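You operate a simulated robot arm through the tools that you are given. There is no shell and no other tool. Be economical: measure what you need, move in short steps, check, and stop when the job is done.

Carry out the task below with a simulated two-armed robot. There is one attempt and no reset: what you move stays moved.

TASK
Put one of the hose ferrules from the top of the green bench on the wall shelf over the long bench.

It is judged by the outcome, as a careful person would: the job done as asked, and still so three seconds after it is handed in. It fails if anything else is knocked over, pushed out of place, dropped, spilled or broken.

THE ROBOT
Two 7-joint arms with two-finger parallel grippers on one trunk, on a base that drives. Base frame: it is fixed to the floor where the robot stands at the start and does not move with it; the origin is under the middle of the robot, x ahead of it, y to its left, z up. Lengths are in m, angles in rad, forces in N, time in s.
The left shoulder is at the start at [0.07, 0.163, 1.195], the right one opposite. With the tool pointing down near the work surface each hand reaches from about 0.38 to 0.88 m from the robot's upright axis, wherever it stands, measured 20 degrees to its own side. Places, roughly: wall shelf over the long bench [-3.6, -2, 1.3]. Payload 3.43 kg a hand.
The tool frame of a hand sits at the grasp point between the pads (the TCP): z along the fingers, y along the line on which they close. The tips reach 0.034 m beyond it. Largest opening 0.128 m; finger width 0.024, thickness 0.012; the body of the gripper, 0.048 by 0.13 m, starts 0.096 m behind the TCP.
Orientation is that of the tool frame in the base frame, as a unit quaternion [x, y, z, w]. With the fingers straight down and closing along the base's y, the tool's x points along the base's -x, its y along +y and its z along -z.

THE INTERFACE
- The arms move only by the tool move_arm. It takes "left_motion", "right_motion" or both (then of equal length, played together; a hand with none holds still); each is a list of rows, each a list of 3 entries, a list of its own where there are three numbers: the finger opening in m, from 0 to 0.128, then the shift along the tool's x, y, z in m, then the turn, a rotation vector about the tool's x, y, z in rad. In form: [[fingers, [dx, dy, dz], [rx, ry, rz]], ...]. A call has 1 to 8 rows; each row is the pose to reach, as a shift and turn from the pose commanded when the call began, along the tool's axes at that moment. A row lasts 0.2 s, in which the tool goes at most 0.05 m and 0.15 rad; a call with a longer step from one row to the next is refused whole, and so is a gripper value outside its range. A pose out of reach is approached as far as the arm can. The call stops where the force on the tool passes 40 N (or 10 N more than at its start, if that is more) or the arm is blocked; 0.2 s more then pass. The fingers move at their own pace (about 0.153 m/s each) and stop on an object; they squeeze with about 39 N. The grip force told is the motor's: it shows also when the fingers shut on nothing. Time passes only in rows, and 0.2 s behind the last, so rows that repeat a pose let the fingers close. It gives the time, the measured TCP pose, the force on the tool (base axes), the opening and the grip force at its end, in the units of the frame above (readings bear some noise).
- Cameras (640 x 400 px; columns grow to the right, rows downward): "scene" is now at [0.1328, 0.0222, 1.4154]; the picture's right is [0.23, -0.97, 0.00], its down [-0.64, -0.15, -0.75] and it looks along [0.73, 0.17, -0.66] (base axes); focal length 288 px, centre (320, 200). "left" rides on the left gripper at [0.076, 0.011, -0.16] in its tool frame; the picture's right is [-0.15, 0.99, 0.00], its down [-0.88, -0.13, -0.46] and it looks along [-0.45, -0.07, 0.89] (tool axes); focal length 234 px, centre (320, 200). "right" rides on the right gripper at [0.076, -0.011, -0.16] in its tool frame; the picture's right is [0.15, 0.99, 0.00], its down [-0.88, 0.13, -0.46] and it looks along [-0.45, 0.07, 0.89] (tool axes); focal length 234 px, centre (320, 200). There is no depth. A picture from a camera that has moved, and an enlarged one, comes with that camera's place and axes in the base frame and with its lens.
- camera(camera): a new picture of that camera. No time passes.
- move_column(by): slides the trunk up (or, below 0, down) by that many m; the arms and the scene camera ride with it, the base frame stays. It gives what a move gives, with no picture.
- steer(legs): drives the robot by 1 to 6 legs, each [ahead, left, turn to the left] in m, m and rad, along the robot's own axes; the way and the turn of a leg run together, so that a leg with both is an arc; at most 1.5 m and 3.142 rad a leg. The arms and the cameras ride along, it lands a little off, and it stops where it bumps. It gives what a move gives.
- pan_tilt(pan, tilt): turns the head with the scene camera to pan (to the left, within 1.501 rad either way) and tilt (down, from -0.506 to 1.204), counted from straight ahead of the robot. It gives what a move gives.
- zoom(camera, box): a new picture of the part [left, top, right, bottom] of that camera's present view, enlarged. No time passes.
- hand_in(): hands the job in; it is judged then, once.

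Go step by step. Nothing tells you exact positions but the pictures and the camera data: compare them with the known pose of the tool, close in by small moves and look again before you grip or let go. The budget is 120 turns and 88 pictures, counting those below and the enlarged ones. Unless the task says otherwise, let go and move clear before handing in, and close with one line.

The tools are called after "Call:" as a command line: name --argument value ..., lists and objects as JSON in quotes. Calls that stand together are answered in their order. move_arm: Moves the arms, as the interface text tells. Its arguments: {"type":"object","properties":{"left_motion":{"type":"array"},"right_motion":{"type":"array"}},"required":[]} The other tools are called the same way: move_column (by) slides the trunk up or down; steer (legs) drives the base; pan_tilt (pan, tilt) turns the head that bears the scene camera; camera (camera) takes a picture; zoom (camera, box) takes an enlarged picture of a part of a camera's view; hand_in () hands the job in.

At the start:

```text
time_s: 0.0
left_eef_pos: [0.518, 0.3959, 1.0806]
left_ee_rot: [0.0, 1.0, 0.0, 0.001]
left_force: [0.6, 0.1, 0.9]
left_grip_width: 0.128
left_finger_force: 0.1
right_eef_pos: [0.4406, 0.0059, 1.1313]
right_ee_rot: [0.0, 1.0, 0.001, 0.0]
right_force: [0.9, -0.1, 0.0]
right_grip_width: 0.1279
right_finger_force: 0.0
trunk travel left (down, up): [-0.675, 0.265]
robot x, y, heading: [0.0052, -0.0004, 0.001]
head pan, tilt: [0.234, 0.717]
```

scene: 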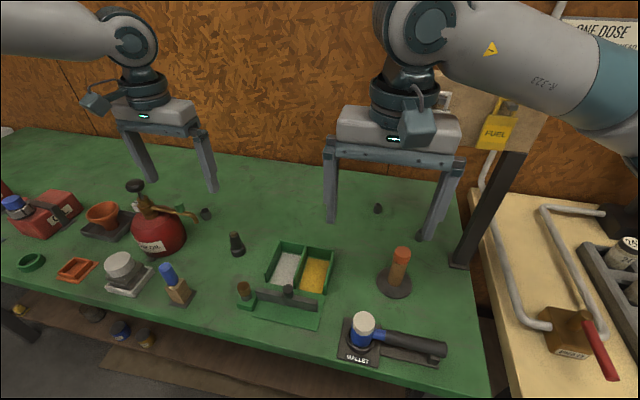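
right: 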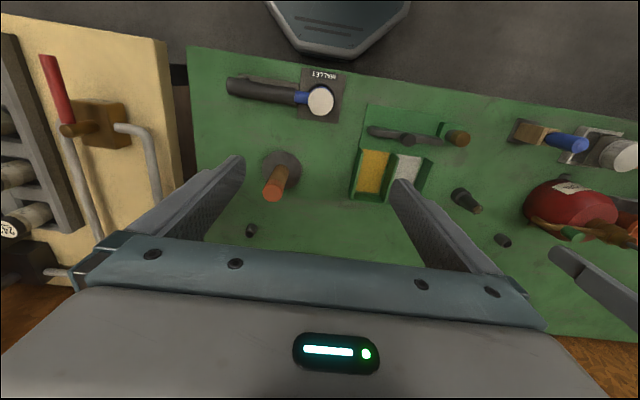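
left: 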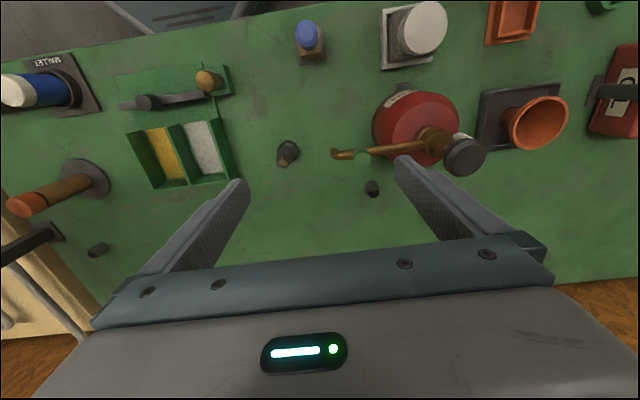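

I see a green bench with various tools and a few small dark pieces that could be ferrules. I'll zoom in to identify them.

Call:
zoom --camera "scene" --box '[160, 180, 420, 342]'

Call:
zoom --camera "left" --box '[80, 60, 400, 260]'

```text
2.46 times, centred on (290, 261) of scene
camera zoom: at [0.1328, 0.0222, 1.4154], right [0.23, -0.97, 0.0], down [-0.64, -0.15, -0.75], along [0.73, 0.17, -0.66], focal length 710 px, centre (394, 50)
```

zoom: 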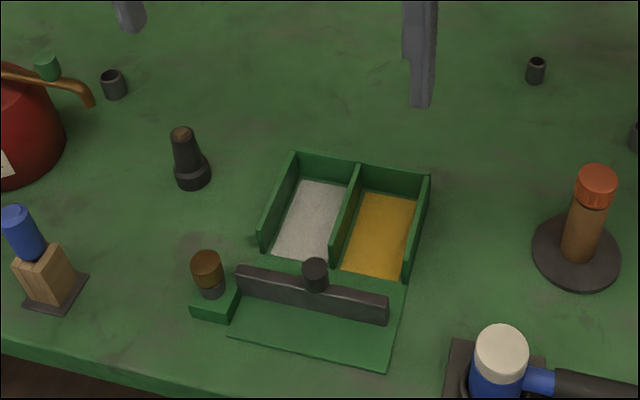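

```text
2.00 times, centred on (240, 160) of left
camera zoom: at [0.4401, 0.4083, 1.241], right [0.14, 0.99, 0.0], down [0.88, -0.13, 0.46], along [0.45, -0.07, -0.89], focal length 468 px, centre (480, 280)
```

zoom: 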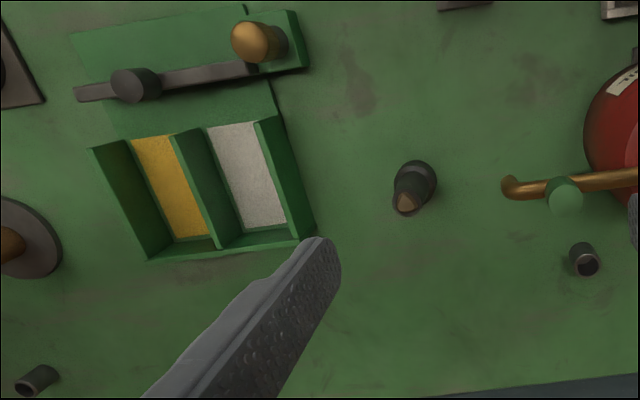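

Hollow little cylinders are ferrules: one at about (0.78, 0.00), clear of other things, and one near the oil can. I'll take the former with the right hand, tilted forward 0.6 rad, which should also suit the shelf.

Call:
move_arm --right_motion '[[0.1, [-0.038, -0.001, 0.022], [0, -0.1, 0]], [0.08, [-0.076, -0.003, 0.044], [0, -0.2, 0]], [0.08, [-0.114, -0.004, 0.066], [0, -0.3, 0]], [0.08, [-0.152, -0.006, 0.088], [0, -0.4, 0]], [0.08, [-0.19, -0.007, 0.11], [0, -0.5, 0]], [0.08, [-0.227, -0.008, 0.131], [0, -0.6, 0]], [0.08, [-0.227, -0.008, 0.131], [0, -0.6, 0]]]'

Call:
camera --camera "right"

Call:
camera --camera "scene"

```text
time_s: 1.6
left_eef_pos: [0.5162, 0.397, 1.0813]
left_ee_rot: [0.0, 1.0, 0.0, 0.0]
left_force: [0.7, -0.7, 0.6]
left_grip_width: 0.1279
left_finger_force: 0.0
right_eef_pos: [0.6662, -0.0015, 0.9988]
right_ee_rot: [0.0, 0.955, 0.0, 0.296]
right_force: [0.8, 0.3, 0.0]
right_grip_width: 0.0798
right_finger_force: 0.1
trunk travel left (down, up): [-0.675, 0.265]
robot x, y, heading: [0.0027, -0.0004, -0.0]
head pan, tilt: [0.234, 0.717]
```

```text
82 pictures are left
camera right: at [0.5158, -0.0131, 1.0873], right [-0.12, 0.99, -0.08], down [0.47, 0.13, 0.87], along [0.88, 0.07, -0.48], focal length 234 px, centre (320, 200)
```

right: 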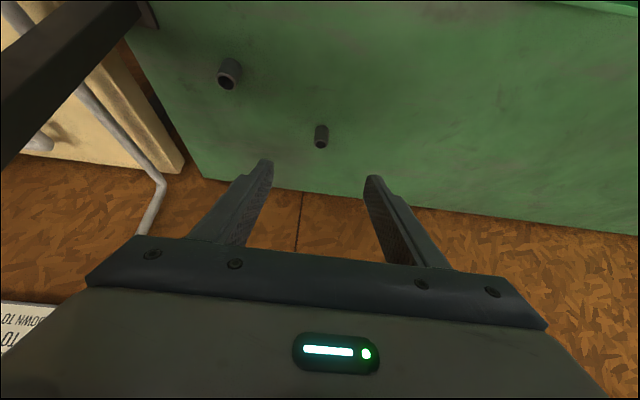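

```text
81 pictures are left
camera scene: at [0.1323, 0.0222, 1.4155], right [0.23, -0.97, 0.0], down [-0.64, -0.15, -0.75], along [0.73, 0.17, -0.66], focal length 288 px, centre (320, 200)
```

scene: 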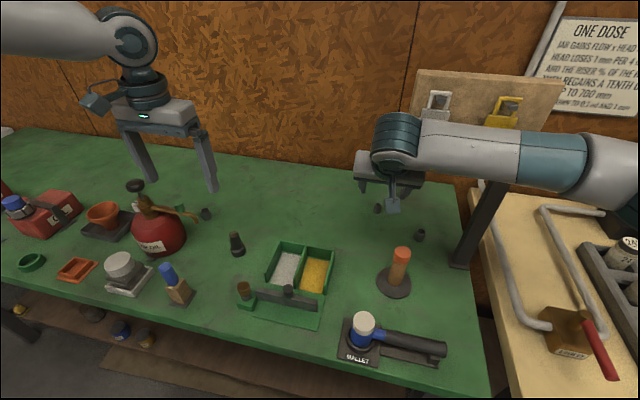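

A third cylinder is visible near the post. I'll zoom in to compare them.

Call:
zoom --camera "right" --box '[200, 40, 360, 160]'

Call:
zoom --camera "scene" --box '[350, 180, 450, 260]'

Call:
zoom --camera "scene" --box '[170, 180, 270, 260]'

```text
3.33 times, centred on (280, 100) of right
camera zoom: at [0.5158, -0.0131, 1.0873], right [-0.12, 0.99, -0.08], down [0.47, 0.13, 0.87], along [0.88, 0.07, -0.48], focal length 781 px, centre (453, 533)
```

zoom: 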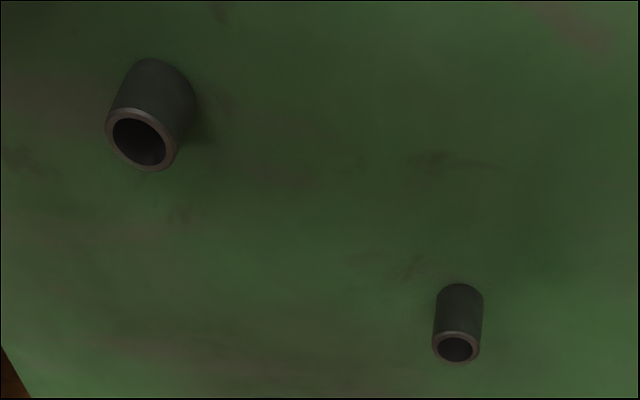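

```text
5.00 times, centred on (400, 220) of scene
camera zoom: at [0.1323, 0.0222, 1.4155], right [0.23, -0.97, 0.0], down [-0.64, -0.15, -0.75], along [0.73, 0.17, -0.66], focal length 1442 px, centre (-80, 100)
```

zoom: 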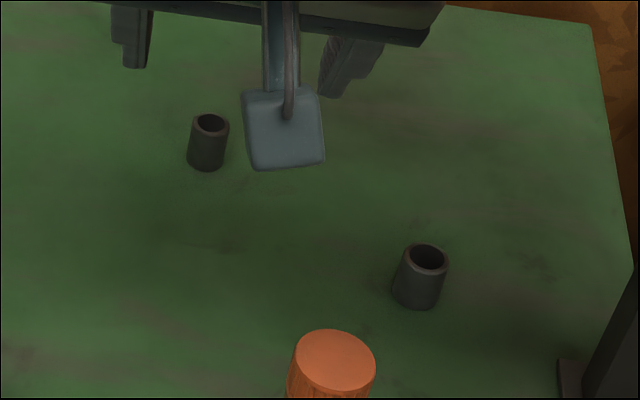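

```text
5.00 times, centred on (220, 220) of scene
camera zoom: at [0.1323, 0.0222, 1.4155], right [0.23, -0.97, 0.0], down [-0.64, -0.15, -0.75], along [0.73, 0.17, -0.66], focal length 1442 px, centre (820, 100)
```

zoom: 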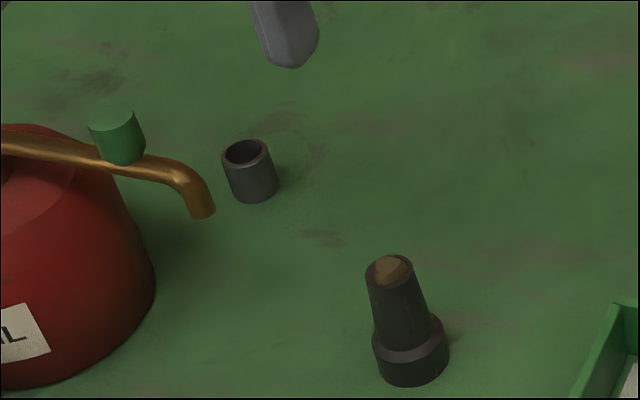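

All three are ferrules; the nearest to the hand is at (0.780, 0.000). Descending along the finger axis most of the way, then checking.

Call:
move_arm --right_motion '[[0.08, [-0.001, 0.001, 0.04], [0, 0, 0]], [0.08, [-0.002, 0.001, 0.08], [0, 0, 0]], [0.08, [-0.004, 0.001, 0.115], [0, 0, 0]], [0.08, [-0.004, 0.001, 0.13], [0, 0, 0]], [0.08, [-0.004, 0.001, 0.13], [0, 0, 0]]]'

Call:
camera --camera "right"

Call:
zoom --camera "scene" --box '[340, 150, 460, 240]'

```text
time_s: 2.8
left_eef_pos: [0.5159, 0.398, 1.0817]
left_ee_rot: [-0.002, 1.0, 0.001, 0.001]
left_force: [-0.5, 0.1, 0.1]
left_grip_width: 0.1283
left_finger_force: 0.2
right_eef_pos: [0.7455, -0.0013, 0.8967]
right_ee_rot: [0.0, 0.955, 0.0, 0.295]
right_force: [-0.2, 0.1, 0.1]
right_grip_width: 0.0798
right_finger_force: 0.1
trunk travel left (down, up): [-0.675, 0.265]
robot x, y, heading: [0.0012, -0.0027, 0.0]
head pan, tilt: [0.234, 0.717]
```

```text
77 pictures are left
camera right: at [0.5943, -0.012, 0.9841], right [-0.12, 0.99, -0.08], down [0.47, 0.13, 0.87], along [0.87, 0.07, -0.48], focal length 234 px, centre (320, 200)
```

right: 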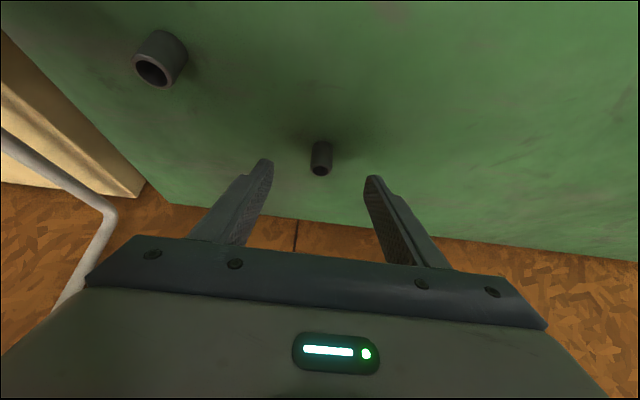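

```text
4.44 times, centred on (400, 195) of scene
camera zoom: at [0.1325, 0.0221, 1.4154], right [0.23, -0.97, 0.0], down [-0.64, -0.15, -0.75], along [0.73, 0.17, -0.66], focal length 1282 px, centre (-36, 222)
```

zoom: 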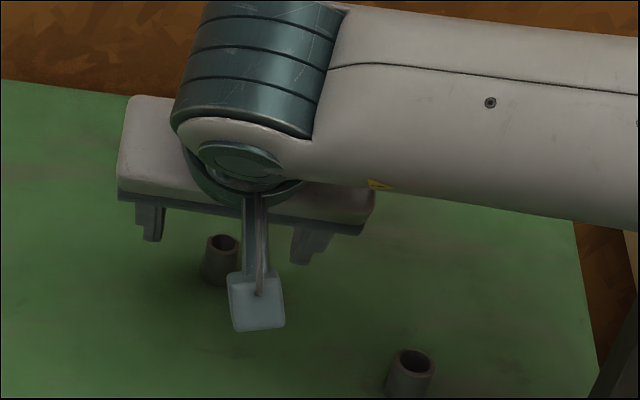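

Ferrule lies centred between the fingers. Going down the last 4 cm and closing.

Call:
move_arm --right_motion '[[0.08, [0.001, 0.001, 0.021], [0, 0, 0]], [0.08, [0.002, 0.001, 0.042], [0, 0, 0]], [0.06, [0.002, 0.001, 0.042], [0, 0, 0]], [0.03, [0.002, 0.001, 0.042], [0, 0, 0]], [0.01, [0.002, 0.001, 0.042], [0, 0, 0]], [0.01, [0.002, 0.001, 0.042], [0, 0, 0]]]'

Call:
camera --camera "right"

```text
time_s: 4.2
left_eef_pos: [0.5166, 0.3957, 1.081]
left_ee_rot: [-0.001, 1.0, -0.001, 0.002]
left_force: [-0.4, -0.6, -0.3]
left_grip_width: 0.1281
left_finger_force: 0.0
right_eef_pos: [0.7682, -0.0018, 0.8591]
right_ee_rot: [0.0, 0.956, 0.0, 0.295]
right_force: [-0.6, 0.1, 0.4]
right_grip_width: 0.0203
right_finger_force: 39.0
trunk travel left (down, up): [-0.675, 0.265]
robot x, y, heading: [-0.0011, -0.0017, 0.004]
head pan, tilt: [0.234, 0.717]
```

```text
75 pictures are left
camera right: at [0.6163, -0.012, 0.9481], right [-0.12, 0.99, -0.08], down [0.47, 0.13, 0.87], along [0.87, 0.07, -0.48], focal length 234 px, centre (320, 200)
```

right: 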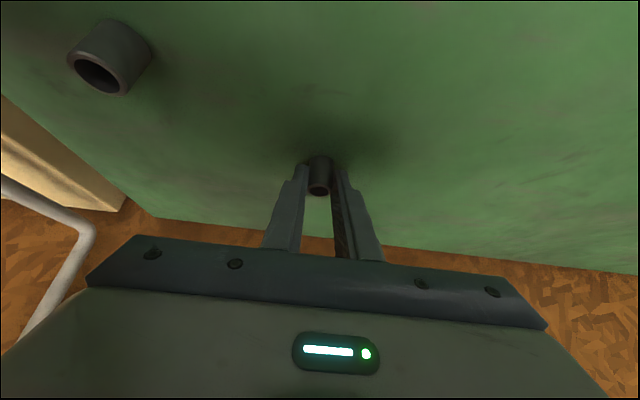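

Gripped (20 mm wide). Lifting straight up, then drawing back toward the robot.

Call:
move_arm --right_motion '[[0.01, [-0.0226, 0, -0.033], [0, 0, 0]], [0.01, [-0.045, 0, -0.066], [0, 0, 0]], [0.01, [-0.0678, 0, -0.099], [0, 0, 0]], [0.01, [-0.09, 0, -0.132], [0, 0, 0]], [0.01, [-0.113, 0, -0.165], [0, 0, 0]], [0.01, [-0.141, 0, -0.206], [0, 0, 0]], [0.01, [-0.104, 0, -0.234], [0, 0, 0]], [0.01, [-0.067, 0, -0.262], [0, 0, 0]]]'

Call:
move_arm --right_motion '[[0.01, [0.037, 0, -0.028], [0, 0, 0]], [0.01, [0.074, 0, -0.054], [0, 0, 0]], [0.01, [0.111, 0, -0.079], [0, 0, 0]], [0.01, [0.148, 0, -0.104], [0, 0, 0]], [0.01, [0.165, 0, -0.113], [0, 0, 0]]]'

Call:
pan_tilt --pan -1.5 --tilt 0.4

Call:
camera --camera "scene"

Call:
camera --camera "right"

```text
time_s: 5.2
left_eef_pos: [0.516, 0.3981, 1.0819]
left_ee_rot: [-0.001, 1.0, 0.0, 0.0]
left_force: [0.1, 0.2, 0.1]
left_grip_width: 0.1277
left_finger_force: 0.0
right_eef_pos: [0.7175, -0.0002, 0.8892]
right_ee_rot: [-0.01, 0.979, -0.012, 0.202]
right_force: [-0.1, 0.5, -0.2]
right_grip_width: 0.0198
right_finger_force: 38.9
trunk travel left (down, up): [-0.675, 0.265]
robot x, y, heading: [-0.0037, 0.0017, 0.001]
head pan, tilt: [0.234, 0.717]
stopped in row 5 (right hand): the arm was blocked; the commanded pose is now the measured one
```

```text
time_s: 6.5
left_eef_pos: [0.5153, 0.3967, 1.0815]
left_ee_rot: [-0.002, 1.0, 0.0, 0.001]
left_force: [0.4, -0.2, 0.7]
left_grip_width: 0.1281
left_finger_force: 0.1
right_eef_pos: [0.5229, -0.0021, 0.9301]
right_ee_rot: [-0.007, 0.978, -0.01, 0.207]
right_force: [-0.1, 0.2, -0.3]
right_grip_width: 0.0202
right_finger_force: 39.3
trunk travel left (down, up): [-0.675, 0.265]
robot x, y, heading: [-0.0037, 0.001, 0.0]
head pan, tilt: [0.234, 0.717]
```

```text
time_s: 8.2
left_eef_pos: [0.5152, 0.397, 1.0806]
left_ee_rot: [-0.002, 1.0, 0.0, 0.0]
left_force: [-0.3, -0.1, 0.3]
left_grip_width: 0.1281
left_finger_force: 0.1
right_eef_pos: [0.5216, -0.0027, 0.9292]
right_ee_rot: [-0.009, 0.978, -0.011, 0.206]
right_force: [-0.4, 0.0, 0.1]
right_grip_width: 0.0201
right_finger_force: 39.3
trunk travel left (down, up): [-0.675, 0.265]
robot x, y, heading: [-0.0009, 0.0042, 0.004]
head pan, tilt: [-1.499, 0.4]
```

```text
74 pictures are left
camera scene: at [0.0564, -0.0895, 1.4438], right [-1.0, -0.07, 0.0], down [-0.03, 0.39, -0.92], along [0.07, -0.92, -0.39], focal length 288 px, centre (320, 200)
```

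scene: 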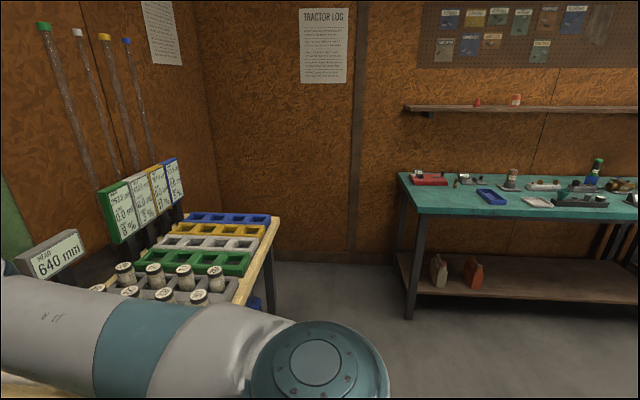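

```text
73 pictures are left
camera right: at [0.3902, -0.0117, 1.045], right [-0.15, 0.99, -0.08], down [0.62, 0.16, 0.77], along [0.77, 0.06, -0.63], focal length 234 px, centre (320, 200)
```

right: 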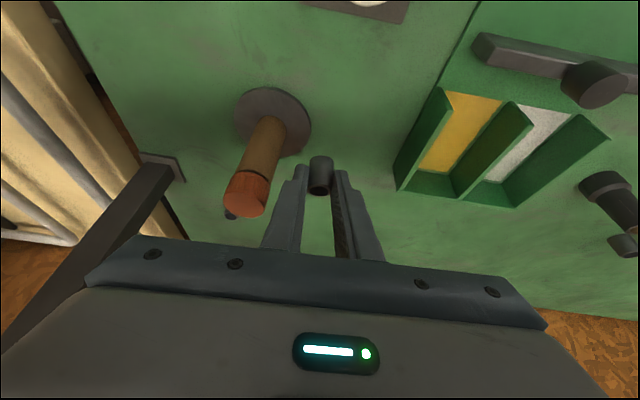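

The lift got blocked part-way but the hand still holds the ferrule and nothing looks disturbed. I'll raise with the column, then look around.

Call:
move_column --by 0.26

Call:
pan_tilt --pan 0.0 --tilt 0.7

Call:
camera --camera "scene"

```text
time_s: 10.9
left_eef_pos: [0.5154, 0.397, 1.3398]
left_ee_rot: [-0.002, 1.0, 0.0, 0.001]
left_force: [0.2, -0.3, -0.5]
left_grip_width: 0.128
left_finger_force: 0.1
right_eef_pos: [0.5224, -0.0016, 1.1896]
right_ee_rot: [-0.009, 0.978, -0.01, 0.206]
right_force: [-0.4, -0.1, -0.1]
right_grip_width: 0.0201
right_finger_force: 38.8
trunk travel left (down, up): [-0.935, 0.005]
robot x, y, heading: [0.0007, 0.0023, -0.001]
head pan, tilt: [-1.499, 0.4]
```

```text
time_s: 12.5
left_eef_pos: [0.5152, 0.3961, 1.3408]
left_ee_rot: [-0.002, 1.0, 0.0, 0.001]
left_force: [-0.4, 0.5, -0.2]
left_grip_width: 0.1278
left_finger_force: 0.0
right_eef_pos: [0.5217, -0.002, 1.1902]
right_ee_rot: [-0.009, 0.978, -0.01, 0.206]
right_force: [-0.4, 0.1, -0.4]
right_grip_width: 0.0205
right_finger_force: 39.1
trunk travel left (down, up): [-0.935, 0.005]
robot x, y, heading: [-0.0019, 0.0016, 0.007]
head pan, tilt: [0.0, 0.7]
```

```text
72 pictures are left
camera scene: at [0.1346, 0.0029, 1.6769], right [0.0, -1.0, 0.0], down [-0.64, 0.0, -0.76], along [0.76, 0.0, -0.64], focal length 288 px, centre (320, 200)
```

scene: 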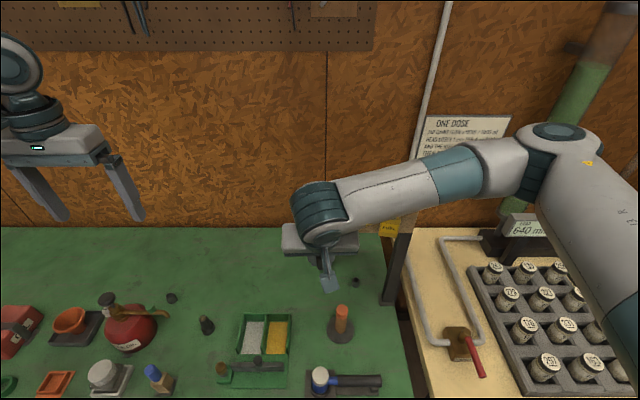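

Everything on the bench still stands. Before driving, I'll check both sides.

Call:
pan_tilt --pan -1.5 --tilt 0.5

Call:
camera --camera "scene"

Call:
pan_tilt --pan 1.5 --tilt 0.5

Call:
camera --camera "scene"

```text
time_s: 14.1
left_eef_pos: [0.5155, 0.3986, 1.3405]
left_ee_rot: [-0.002, 1.0, -0.001, 0.001]
left_force: [-0.8, 0.2, 0.9]
left_grip_width: 0.128
left_finger_force: 0.0
right_eef_pos: [0.5229, -0.0022, 1.1891]
right_ee_rot: [-0.009, 0.978, -0.01, 0.206]
right_force: [-0.5, -0.5, -0.6]
right_grip_width: 0.0201
right_finger_force: 39.4
trunk travel left (down, up): [-0.935, 0.005]
robot x, y, heading: [-0.0007, 0.0022, 0.003]
head pan, tilt: [-1.499, 0.499]
```

```text
71 pictures are left
camera scene: at [0.0564, -0.0878, 1.6946], right [-1.0, -0.07, 0.0], down [-0.04, 0.48, -0.88], along [0.06, -0.88, -0.48], focal length 288 px, centre (320, 200)
```

scene: 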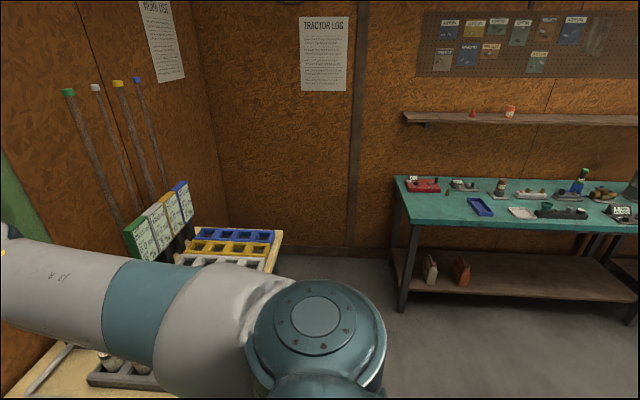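

```text
time_s: 16.7
left_eef_pos: [0.5156, 0.3978, 1.3408]
left_ee_rot: [-0.001, 1.0, 0.0, 0.0]
left_force: [-0.5, 0.3, -0.4]
left_grip_width: 0.1279
left_finger_force: 0.0
right_eef_pos: [0.5218, -0.0024, 1.1898]
right_ee_rot: [-0.008, 0.978, -0.011, 0.207]
right_force: [0.1, -0.5, -0.7]
right_grip_width: 0.0203
right_finger_force: 39.4
trunk travel left (down, up): [-0.935, 0.005]
robot x, y, heading: [0.0013, 0.0005, 0.002]
head pan, tilt: [1.499, 0.499]
```

```text
70 pictures are left
camera scene: at [0.0562, 0.0937, 1.6946], right [1.0, -0.07, 0.0], down [-0.03, -0.48, -0.88], along [0.06, 0.88, -0.48], focal length 288 px, centre (320, 200)
```

scene: 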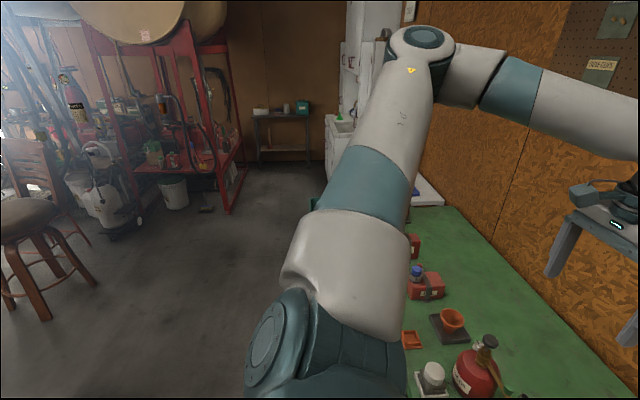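

Surroundings look clear for a turn. Backing off the bench and turning right in stages.

Call:
steer --legs '[[-0.6, 0, 0], [0, 0, -1.0]]'

Call:
pan_tilt --pan -1.2 --tilt 0.3

Call:
camera --camera "scene"

```text
time_s: 22.6
left_eef_pos: [0.0207, -0.2103, 1.3423]
left_ee_rot: [0.47, 0.883, -0.001, 0.001]
left_force: [0.6, 0.6, 0.5]
left_grip_width: 0.1278
left_finger_force: 0.0
right_eef_pos: [-0.3075, -0.4372, 1.1898]
right_ee_rot: [0.454, 0.867, -0.107, 0.176]
right_force: [-0.1, 0.3, 0.5]
right_grip_width: 0.0201
right_finger_force: 39.2
trunk travel left (down, up): [-0.935, 0.005]
robot x, y, heading: [-0.5959, -0.0043, -0.98]
head pan, tilt: [1.499, 0.499]
```

```text
time_s: 25.0
left_eef_pos: [0.0196, -0.2107, 1.3405]
left_ee_rot: [0.47, 0.883, 0.0, 0.001]
left_force: [-1.2, 0.6, -0.7]
left_grip_width: 0.128
left_finger_force: 0.1
right_eef_pos: [-0.3084, -0.4375, 1.1894]
right_ee_rot: [0.454, 0.867, -0.106, 0.177]
right_force: [-0.3, 0.0, -0.7]
right_grip_width: 0.0202
right_finger_force: 39.0
trunk travel left (down, up): [-0.935, 0.005]
robot x, y, heading: [-0.5975, -0.0033, -0.985]
head pan, tilt: [-1.201, 0.3]
```

```text
69 pictures are left
camera scene: at [-0.6214, -0.1168, 1.713], right [-0.82, 0.57, 0.0], down [0.17, 0.24, -0.96], along [-0.55, -0.78, -0.3], focal length 288 px, centre (320, 200)
```

scene: 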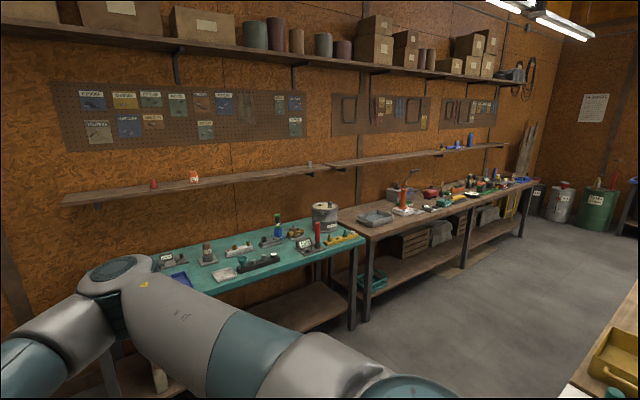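

The shelf over the long brown bench runs from about x=-2.1 to -5.4 at y≈-2.1; it's empty around x≈-3. I'll face that wall in the corridor and look along it.

Call:
steer --legs '[[0, 0, -0.587], [0.7, 0, 0]]'

Call:
pan_tilt --pan -1.4 --tilt 0.4

Call:
camera --camera "scene"

```text
time_s: 30.4
left_eef_pos: [-0.1981, -1.2064, 1.3424]
left_ee_rot: [0.706, 0.708, -0.001, 0.001]
left_force: [-0.1, 0.6, -0.3]
left_grip_width: 0.1282
left_finger_force: 0.0
right_eef_pos: [-0.5976, -1.2128, 1.1903]
right_ee_rot: [0.686, 0.697, -0.153, 0.14]
right_force: [0.1, 0.8, -0.3]
right_grip_width: 0.0202
right_finger_force: 39.5
trunk travel left (down, up): [-0.935, 0.005]
robot x, y, heading: [-0.5939, -0.6891, -1.57]
head pan, tilt: [-1.201, 0.3]
```

```text
time_s: 31.1
left_eef_pos: [-0.1981, -1.2077, 1.3403]
left_ee_rot: [0.707, 0.708, 0.0, 0.001]
left_force: [0.0, 0.6, 0.1]
left_grip_width: 0.1282
left_finger_force: 0.0
right_eef_pos: [-0.5969, -1.2142, 1.1901]
right_ee_rot: [0.686, 0.698, -0.153, 0.139]
right_force: [0.8, -0.2, 0.5]
right_grip_width: 0.0202
right_finger_force: 39.5
trunk travel left (down, up): [-0.935, 0.005]
robot x, y, heading: [-0.5917, -0.6896, -1.571]
head pan, tilt: [-1.4, 0.4]
```

```text
68 pictures are left
camera scene: at [-0.6846, -0.7544, 1.7038], right [-0.17, 0.99, 0.0], down [0.38, 0.07, -0.92], along [-0.91, -0.16, -0.39], focal length 288 px, centre (320, 200)
```

scene: 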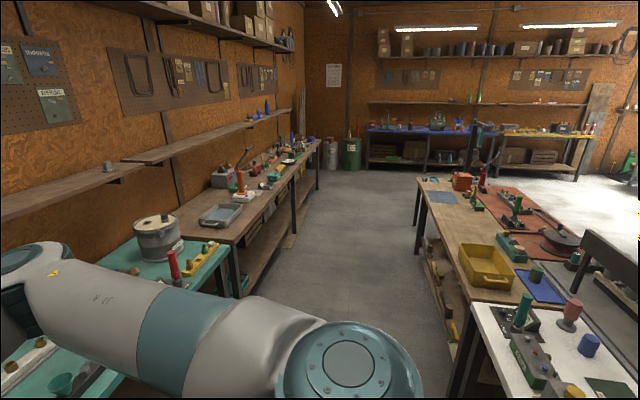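

The corridor is clear (y from -1.45 to -0.3). Moving to its middle and sliding right along the long bench.

Call:
steer --legs '[[0.17, 0, 0], [0, -1.2, 0], [0, -1.0, 0]]'

Call:
pan_tilt --pan -0.3 --tilt 0.45

Call:
camera --camera "scene"

Call:
camera --camera "right"

```text
time_s: 43.2
left_eef_pos: [-2.4252, -1.393, 1.341]
left_ee_rot: [0.693, 0.721, -0.001, 0.0]
left_force: [0.2, 0.0, -0.1]
left_grip_width: 0.1279
left_finger_force: 0.2
right_eef_pos: [-2.8251, -1.4139, 1.1897]
right_ee_rot: [0.673, 0.71, -0.151, 0.141]
right_force: [0.8, 0.2, -0.5]
right_grip_width: 0.0204
right_finger_force: 39.3
trunk travel left (down, up): [-0.935, 0.005]
robot x, y, heading: [-2.8408, -0.8915, -1.531]
head pan, tilt: [-1.4, 0.4]
```

```text
time_s: 44.6
left_eef_pos: [-2.4279, -1.3926, 1.3409]
left_ee_rot: [0.693, 0.721, -0.001, 0.0]
left_force: [-1.2, -0.1, 0.7]
left_grip_width: 0.1282
left_finger_force: 0.1
right_eef_pos: [-2.8258, -1.4142, 1.1901]
right_ee_rot: [0.673, 0.71, -0.15, 0.142]
right_force: [0.4, -0.1, 0.0]
right_grip_width: 0.0202
right_finger_force: 39.0
trunk travel left (down, up): [-0.935, 0.005]
robot x, y, heading: [-2.8432, -0.8922, -1.536]
head pan, tilt: [-0.3, 0.45]
```

```text
67 pictures are left
camera scene: at [-2.8635, -1.0277, 1.6991], right [-0.97, 0.26, 0.0], down [0.11, 0.42, -0.9], along [-0.24, -0.87, -0.44], focal length 288 px, centre (320, 200)
```

scene: 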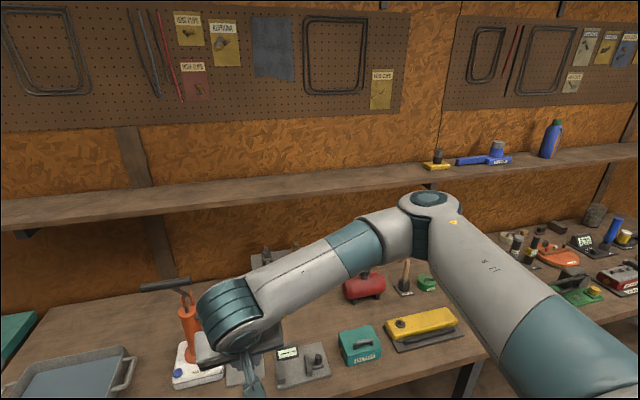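

```text
66 pictures are left
camera right: at [-2.8392, -1.2805, 1.305], right [0.98, 0.18, -0.08], down [0.18, -0.61, 0.77], along [0.09, -0.77, -0.63], focal length 234 px, centre (320, 200)
```

right: 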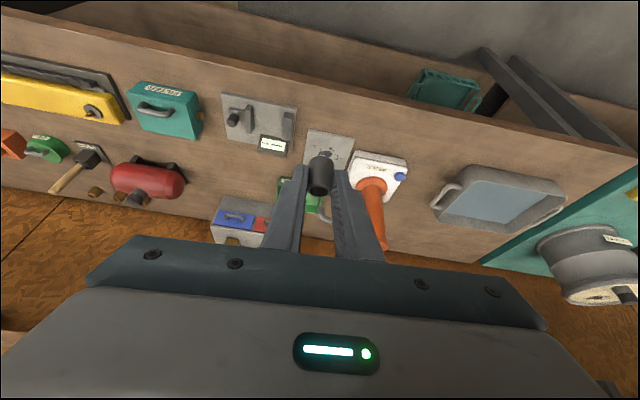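

I'm in front of the shelf; the section straight ahead is empty. Zooming to measure shelf edge and height.

Call:
zoom --camera "scene" --box '[100, 120, 340, 270]'

```text
2.67 times, centred on (220, 195) of scene
camera zoom: at [-2.8635, -1.0277, 1.6991], right [-0.97, 0.26, 0.0], down [0.11, 0.42, -0.9], along [-0.24, -0.87, -0.44], focal length 769 px, centre (587, 213)
```

zoom: 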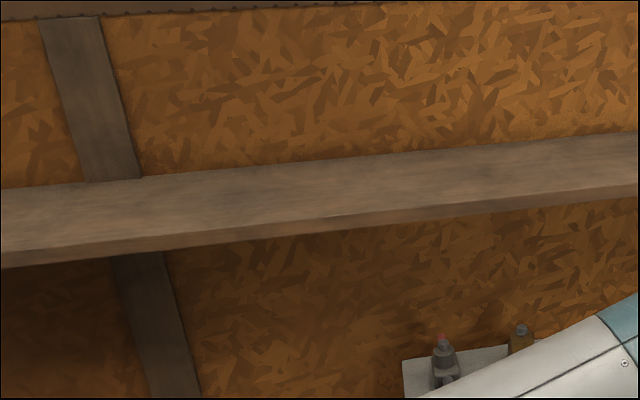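

Shelf top near z≈1.28–1.30, front edge y≈-1.9, about 0.2 m deep. I'll raise the right hand well above shelf height and restore the 0.6 rad tilt, then look with the wrist camera.

Call:
move_arm --right_motion '[[0.01, [-0.0155, 0, -0.035], [0, -0.03, 0]], [0.01, [-0.031, 0, -0.07], [0, -0.06, 0]], [0.01, [-0.0465, 0, -0.105], [0, -0.09, 0]], [0.01, [-0.062, 0, -0.14], [0, -0.12, 0]], [0.01, [-0.0775, 0, -0.175], [0, -0.15, 0]], [0.01, [-0.093, 0, -0.21], [0, -0.185, 0]], [0.01, [-0.093, 0, -0.21], [0, -0.185, 0]]]'

Call:
camera --camera "right"

Call:
camera --camera "scene"

```text
time_s: 46.2
left_eef_pos: [-2.4278, -1.394, 1.3404]
left_ee_rot: [0.694, 0.72, -0.001, 0.001]
left_force: [0.0, 0.4, 0.7]
left_grip_width: 0.1278
left_finger_force: 0.2
right_eef_pos: [-2.8195, -1.4108, 1.421]
right_ee_rot: [0.657, 0.694, -0.212, 0.207]
right_force: [-1.3, -0.2, 0.1]
right_grip_width: 0.02
right_finger_force: 39.7
trunk travel left (down, up): [-0.935, 0.005]
robot x, y, heading: [-2.8438, -0.8932, -1.534]
head pan, tilt: [-0.3, 0.45]
```

```text
64 pictures are left
camera right: at [-2.8342, -1.2579, 1.5096], right [0.98, 0.17, -0.11], down [0.17, -0.46, 0.87], along [0.1, -0.87, -0.48], focal length 234 px, centre (320, 200)
```

right: 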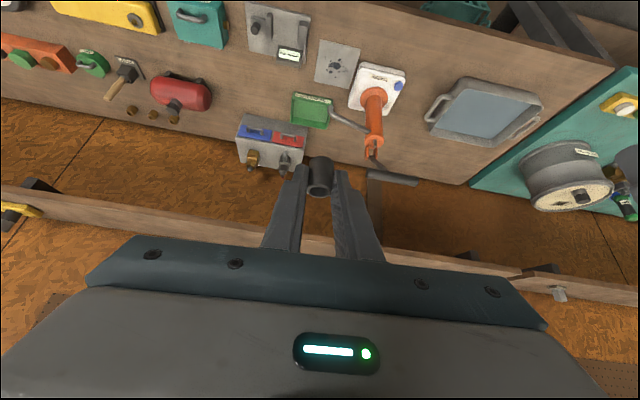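

```text
63 pictures are left
camera scene: at [-2.8637, -1.0279, 1.699], right [-0.97, 0.26, 0.0], down [0.11, 0.42, -0.9], along [-0.23, -0.87, -0.44], focal length 288 px, centre (320, 200)
```

scene: 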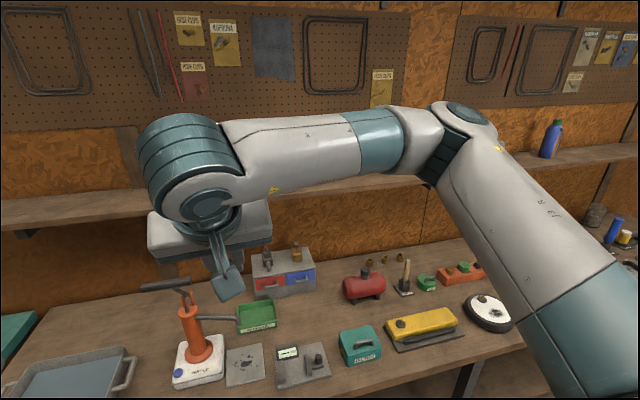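

Good. Zooming on the shelf in the wrist view to triangulate its height.

Call:
zoom --camera "right" --box '[60, 180, 260, 305]'

Call:
zoom --camera "right" --box '[370, 190, 570, 315]'

```text
3.20 times, centred on (160, 242) of right
camera zoom: at [-2.8342, -1.2579, 1.5096], right [0.98, 0.17, -0.11], down [0.17, -0.46, 0.87], along [0.1, -0.87, -0.48], focal length 749 px, centre (832, 64)
```

zoom: 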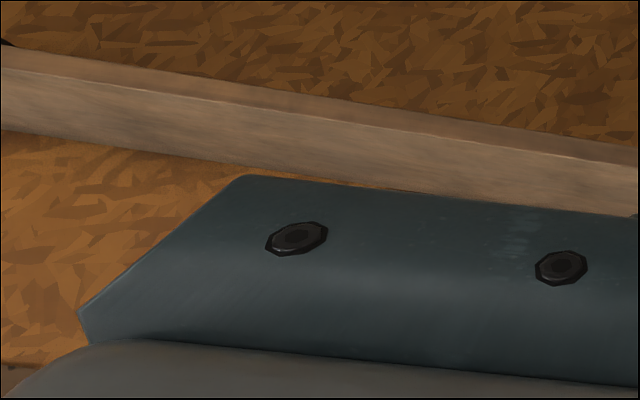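

```text
3.20 times, centred on (470, 252) of right
camera zoom: at [-2.8342, -1.2579, 1.5096], right [0.98, 0.17, -0.11], down [0.17, -0.46, 0.87], along [0.1, -0.87, -0.48], focal length 749 px, centre (-160, 32)
```

zoom: 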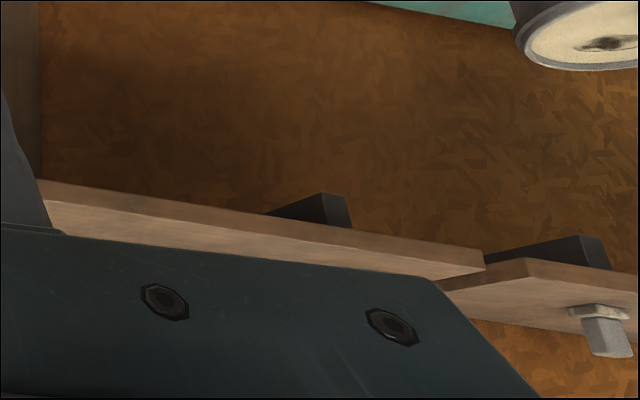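

Shelf top z≈1.304, front edge y≈-1.875, back y≈-2.06. Driving 0.18 m closer and squaring up.

Call:
steer --legs '[[0.18, 0, -0.037]]'

Call:
camera --camera "scene"

```text
time_s: 47.7
left_eef_pos: [-2.4449, -1.5866, 1.3429]
left_ee_rot: [0.707, 0.707, -0.002, 0.002]
left_force: [0.4, 1.5, 0.1]
left_grip_width: 0.1282
left_finger_force: 0.0
right_eef_pos: [-2.8367, -1.5869, 1.4223]
right_ee_rot: [0.67, 0.68, -0.217, 0.203]
right_force: [0.5, 0.6, -0.5]
right_grip_width: 0.02
right_finger_force: 38.9
trunk travel left (down, up): [-0.935, 0.005]
robot x, y, heading: [-2.8375, -1.0743, -1.576]
head pan, tilt: [-0.3, 0.45]
```

```text
60 pictures are left
camera scene: at [-2.866, -1.2031, 1.6996], right [-0.95, 0.3, 0.0], down [0.13, 0.41, -0.9], along [-0.27, -0.86, -0.43], focal length 288 px, centre (320, 200)
```

scene: 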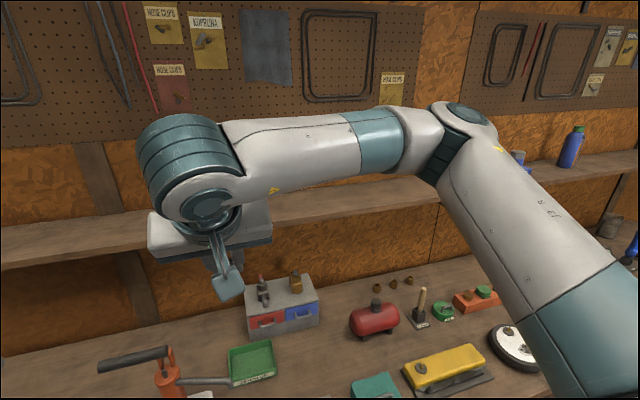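

Now extending forward horizontally at z≈1.42 over the shelf, part of the way.

Call:
move_arm --right_motion '[[0.01, [-0.036, 0, 0.0247], [0, 0, 0]], [0.01, [-0.072, 0, 0.0494], [0, 0, 0]], [0.01, [-0.108, 0, 0.0741], [0, 0, 0]], [0.01, [-0.144, 0, 0.0988], [0, 0, 0]], [0.01, [-0.18, 0, 0.1235], [0, 0, 0]], [0.01, [-0.216, 0, 0.1482], [0, 0, 0]], [0.01, [-0.216, 0, 0.1482], [0, 0, 0]]]'

Call:
camera --camera "right"

Call:
camera --camera "scene"

```text
time_s: 49.3
left_eef_pos: [-2.4445, -1.5906, 1.3414]
left_ee_rot: [0.708, 0.707, -0.001, 0.001]
left_force: [0.2, 0.3, -0.1]
left_grip_width: 0.128
left_finger_force: 0.1
right_eef_pos: [-2.8328, -1.8554, 1.4208]
right_ee_rot: [0.67, 0.681, -0.217, 0.202]
right_force: [-0.4, 0.1, -0.7]
right_grip_width: 0.0201
right_finger_force: 39.0
trunk travel left (down, up): [-0.935, 0.005]
robot x, y, heading: [-2.8404, -1.0761, -1.572]
head pan, tilt: [-0.3, 0.45]
```

```text
59 pictures are left
camera right: at [-2.8426, -1.7017, 1.5093], right [0.99, 0.13, -0.11], down [0.15, -0.47, 0.87], along [0.06, -0.87, -0.48], focal length 234 px, centre (320, 200)
```

right: 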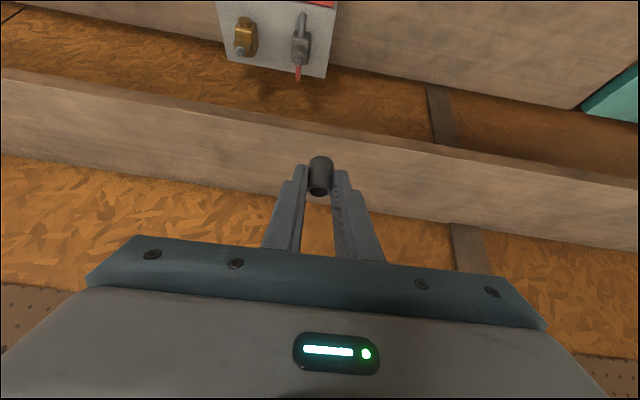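

```text
58 pictures are left
camera scene: at [-2.8657, -1.2089, 1.699], right [-0.95, 0.3, 0.0], down [0.13, 0.42, -0.9], along [-0.27, -0.86, -0.44], focal length 288 px, centre (320, 200)
```

scene: 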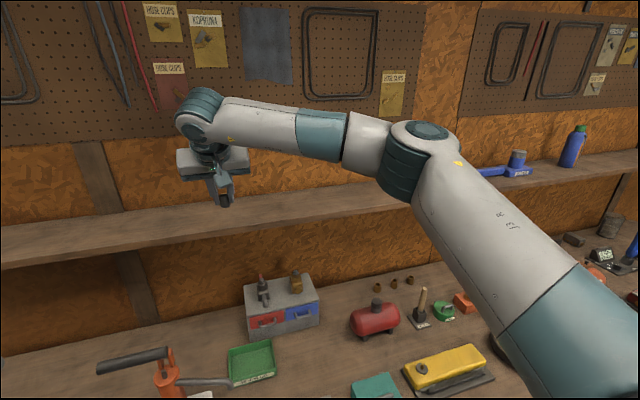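

Over the shelf now. Refining the shelf measure before descending.

Call:
zoom --camera "right" --box '[300, 100, 460, 250]'

Call:
zoom --camera "scene" --box '[150, 130, 310, 250]'

```text
2.67 times, centred on (380, 175) of right
camera zoom: at [-2.8426, -1.7017, 1.5093], right [0.99, 0.13, -0.11], down [0.15, -0.47, 0.87], along [0.06, -0.87, -0.48], focal length 624 px, centre (160, 267)
```

zoom: 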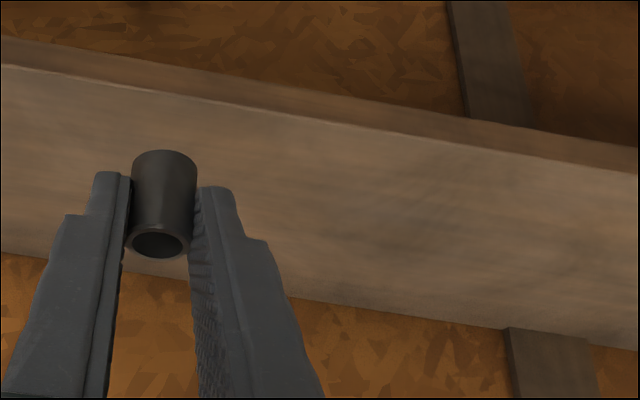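

```text
3.33 times, centred on (230, 190) of scene
camera zoom: at [-2.8657, -1.2089, 1.699], right [-0.95, 0.3, 0.0], down [0.13, 0.42, -0.9], along [-0.27, -0.86, -0.44], focal length 962 px, centre (620, 233)
```

zoom: 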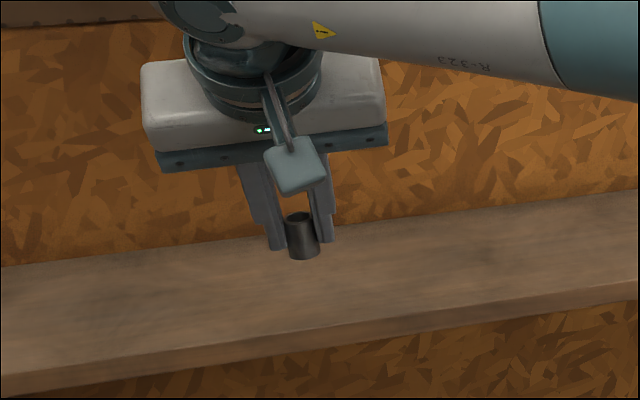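

Estimates put the shelf top between 1.265 and 1.30, so I'll move forward to mid-depth and come down part-way, then look again.

Call:
move_arm --right_motion '[[0.01, [-0.036, 0, 0.0245], [0, 0, 0]], [0.01, [-0.072, 0, 0.049], [0, 0, 0]], [0.01, [-0.107, 0, 0.0735], [0, 0, 0]], [0.01, [-0.094, 0, 0.0925], [0, 0, 0]], [0.01, [-0.081, 0, 0.1115], [0, 0, 0]], [0.01, [-0.081, 0, 0.1115], [0, 0, 0]]]'

Call:
camera --camera "right"

Call:
zoom --camera "scene" --box '[150, 130, 310, 250]'

```text
time_s: 50.7
left_eef_pos: [-2.4418, -1.5903, 1.34]
left_ee_rot: [0.707, 0.707, -0.002, 0.0]
left_force: [-0.2, -0.1, 0.5]
left_grip_width: 0.1283
left_finger_force: 0.1
right_eef_pos: [-2.8343, -1.984, 1.3738]
right_ee_rot: [0.669, 0.681, -0.217, 0.203]
right_force: [0.4, -0.1, -0.7]
right_grip_width: 0.0202
right_finger_force: 39.1
trunk travel left (down, up): [-0.935, 0.005]
robot x, y, heading: [-2.8381, -1.0717, -1.571]
head pan, tilt: [-0.3, 0.45]
```

```text
55 pictures are left
camera right: at [-2.8436, -1.8315, 1.462], right [0.99, 0.13, -0.11], down [0.16, -0.47, 0.87], along [0.06, -0.88, -0.48], focal length 234 px, centre (320, 200)
```

right: 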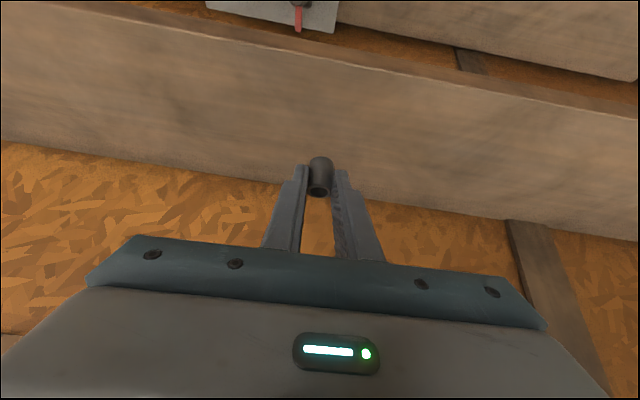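

```text
3.33 times, centred on (230, 190) of scene
camera zoom: at [-2.8634, -1.208, 1.6992], right [-0.95, 0.3, 0.0], down [0.13, 0.42, -0.9], along [-0.27, -0.86, -0.43], focal length 962 px, centre (620, 233)
```

zoom: 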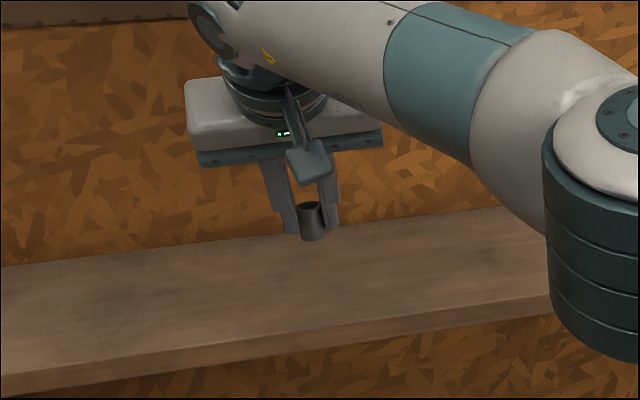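

Ferrule is over mid-shelf in both views. Coming down further under the force guard.

Call:
move_arm --right_motion '[[0.01, [0.0056, 0, 0.0083], [0, 0, 0]], [0.01, [0.0113, 0, 0.0165], [0, 0, 0]], [0.01, [0.017, 0, 0.0247], [0, 0, 0]], [0.01, [0.017, 0, 0.0247], [0, 0, 0]]]'

Call:
zoom --camera "right" --box '[220, 20, 480, 220]'

Call:
zoom --camera "scene" --box '[180, 150, 300, 240]'

```text
time_s: 51.7
left_eef_pos: [-2.4451, -1.5917, 1.3417]
left_ee_rot: [0.707, 0.707, -0.001, 0.002]
left_force: [-1.5, -0.4, 0.1]
left_grip_width: 0.128
left_finger_force: 0.1
right_eef_pos: [-2.835, -1.9842, 1.3449]
right_ee_rot: [0.67, 0.681, -0.216, 0.202]
right_force: [-0.5, -0.2, 0.3]
right_grip_width: 0.0201
right_finger_force: 39.1
trunk travel left (down, up): [-0.935, 0.005]
robot x, y, heading: [-2.8378, -1.0727, -1.574]
head pan, tilt: [-0.3, 0.45]
```

```text
2.00 times, centred on (350, 120) of right
camera zoom: at [-2.8436, -1.8318, 1.4331], right [0.99, 0.13, -0.11], down [0.15, -0.47, 0.87], along [0.06, -0.87, -0.48], focal length 468 px, centre (260, 360)
```

zoom: 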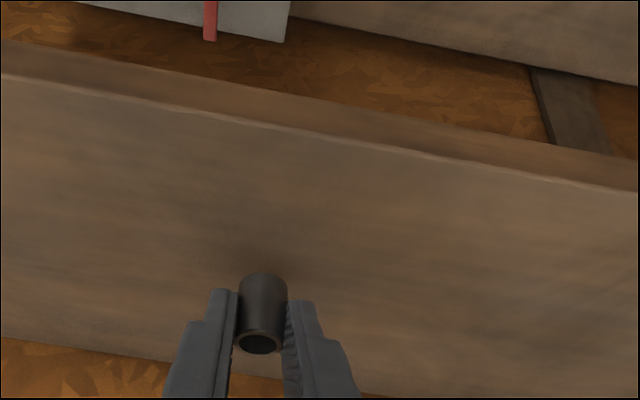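

```text
4.44 times, centred on (240, 195) of scene
camera zoom: at [-2.8667, -1.2088, 1.699], right [-0.95, 0.3, 0.0], down [0.13, 0.42, -0.9], along [-0.27, -0.86, -0.44], focal length 1282 px, centre (676, 222)
```

zoom: 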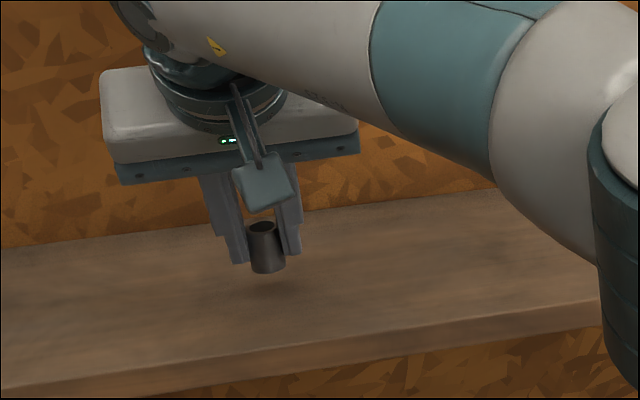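

The ferrule's contact shadow lies just below it; the gap is about 1–2 cm. Lowering slowly.

Call:
move_arm --right_motion '[[0.01, [0.0028, 0, 0.0041], [0, 0, 0]], [0.01, [0.0056, 0, 0.0082], [0, 0, 0]], [0.01, [0.0085, 0, 0.0124], [0, 0, 0]], [0.01, [0.0085, 0, 0.0124], [0, 0, 0]]]'

Call:
zoom --camera "scene" --box '[200, 170, 280, 230]'

```text
time_s: 52.7
left_eef_pos: [-2.4446, -1.591, 1.3408]
left_ee_rot: [0.707, 0.707, -0.001, 0.0]
left_force: [0.0, -0.4, -0.2]
left_grip_width: 0.1277
left_finger_force: 0.1
right_eef_pos: [-2.8356, -1.9845, 1.3289]
right_ee_rot: [0.67, 0.68, -0.217, 0.202]
right_force: [-0.1, -0.2, -0.4]
right_grip_width: 0.0202
right_finger_force: 39.1
trunk travel left (down, up): [-0.935, 0.005]
robot x, y, heading: [-2.839, -1.0725, -1.57]
head pan, tilt: [-0.3, 0.45]
```

```text
6.67 times, centred on (240, 200) of scene
camera zoom: at [-2.8657, -1.2085, 1.6991], right [-0.95, 0.3, 0.0], down [0.13, 0.42, -0.9], along [-0.27, -0.86, -0.44], focal length 1923 px, centre (853, 200)
```

zoom: 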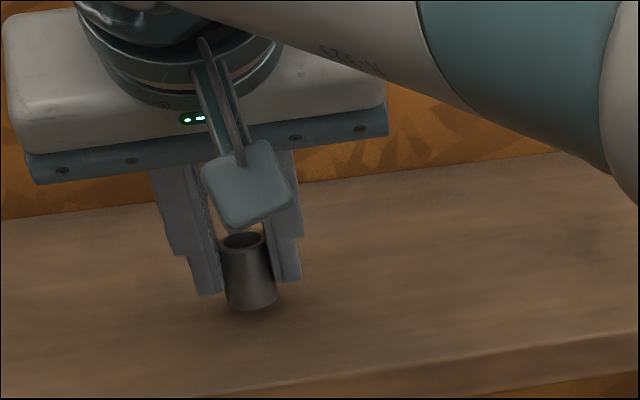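

No contact force yet and the gap is shrinking; a few more millimetres.

Call:
move_arm --right_motion '[[0.01, [0.0017, 0, 0.0025], [0, 0, 0]], [0.01, [0.0034, 0, 0.005], [0, 0, 0]], [0.01, [0.0045, 0, 0.0066], [0, 0, 0]], [0.01, [0.0045, 0, 0.0066], [0, 0, 0]]]'

Call:
zoom --camera "scene" --box '[200, 170, 280, 230]'

Call:
zoom --camera "right" --box '[220, 20, 480, 220]'

```text
time_s: 53.7
left_eef_pos: [-2.4438, -1.5909, 1.3408]
left_ee_rot: [0.707, 0.707, -0.001, 0.001]
left_force: [0.3, 0.0, -0.1]
left_grip_width: 0.1284
left_finger_force: 0.0
right_eef_pos: [-2.8368, -1.9833, 1.3199]
right_ee_rot: [0.67, 0.681, -0.216, 0.202]
right_force: [-0.8, -0.7, -0.2]
right_grip_width: 0.0203
right_finger_force: 39.1
trunk travel left (down, up): [-0.935, 0.005]
robot x, y, heading: [-2.8403, -1.0727, -1.572]
head pan, tilt: [-0.3, 0.45]
```

```text
6.67 times, centred on (240, 200) of scene
camera zoom: at [-2.866, -1.2087, 1.6991], right [-0.95, 0.3, 0.0], down [0.13, 0.42, -0.9], along [-0.27, -0.86, -0.44], focal length 1923 px, centre (853, 200)
```

zoom: 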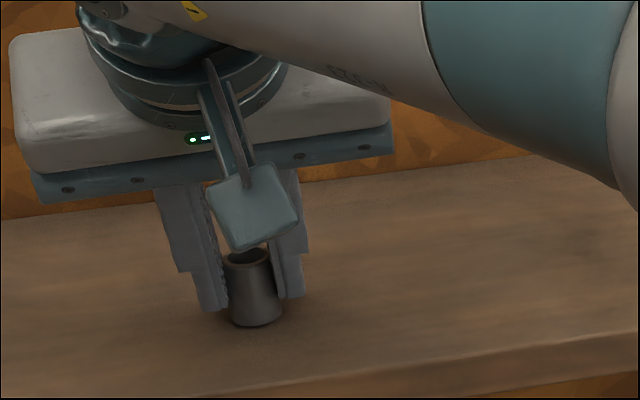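

```text
2.00 times, centred on (350, 120) of right
camera zoom: at [-2.8454, -1.8311, 1.4092], right [0.99, 0.13, -0.11], down [0.15, -0.47, 0.87], along [0.06, -0.87, -0.48], focal length 468 px, centre (260, 360)
```

zoom: 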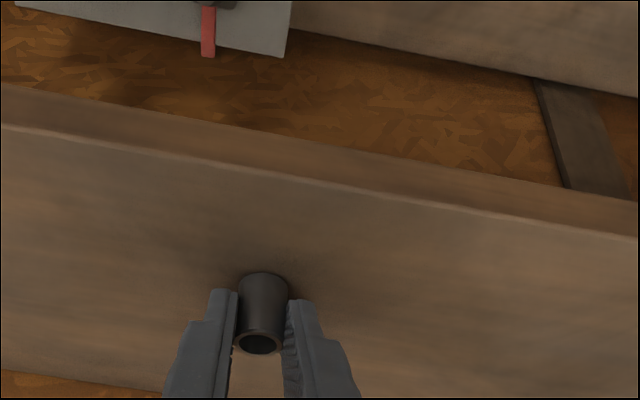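

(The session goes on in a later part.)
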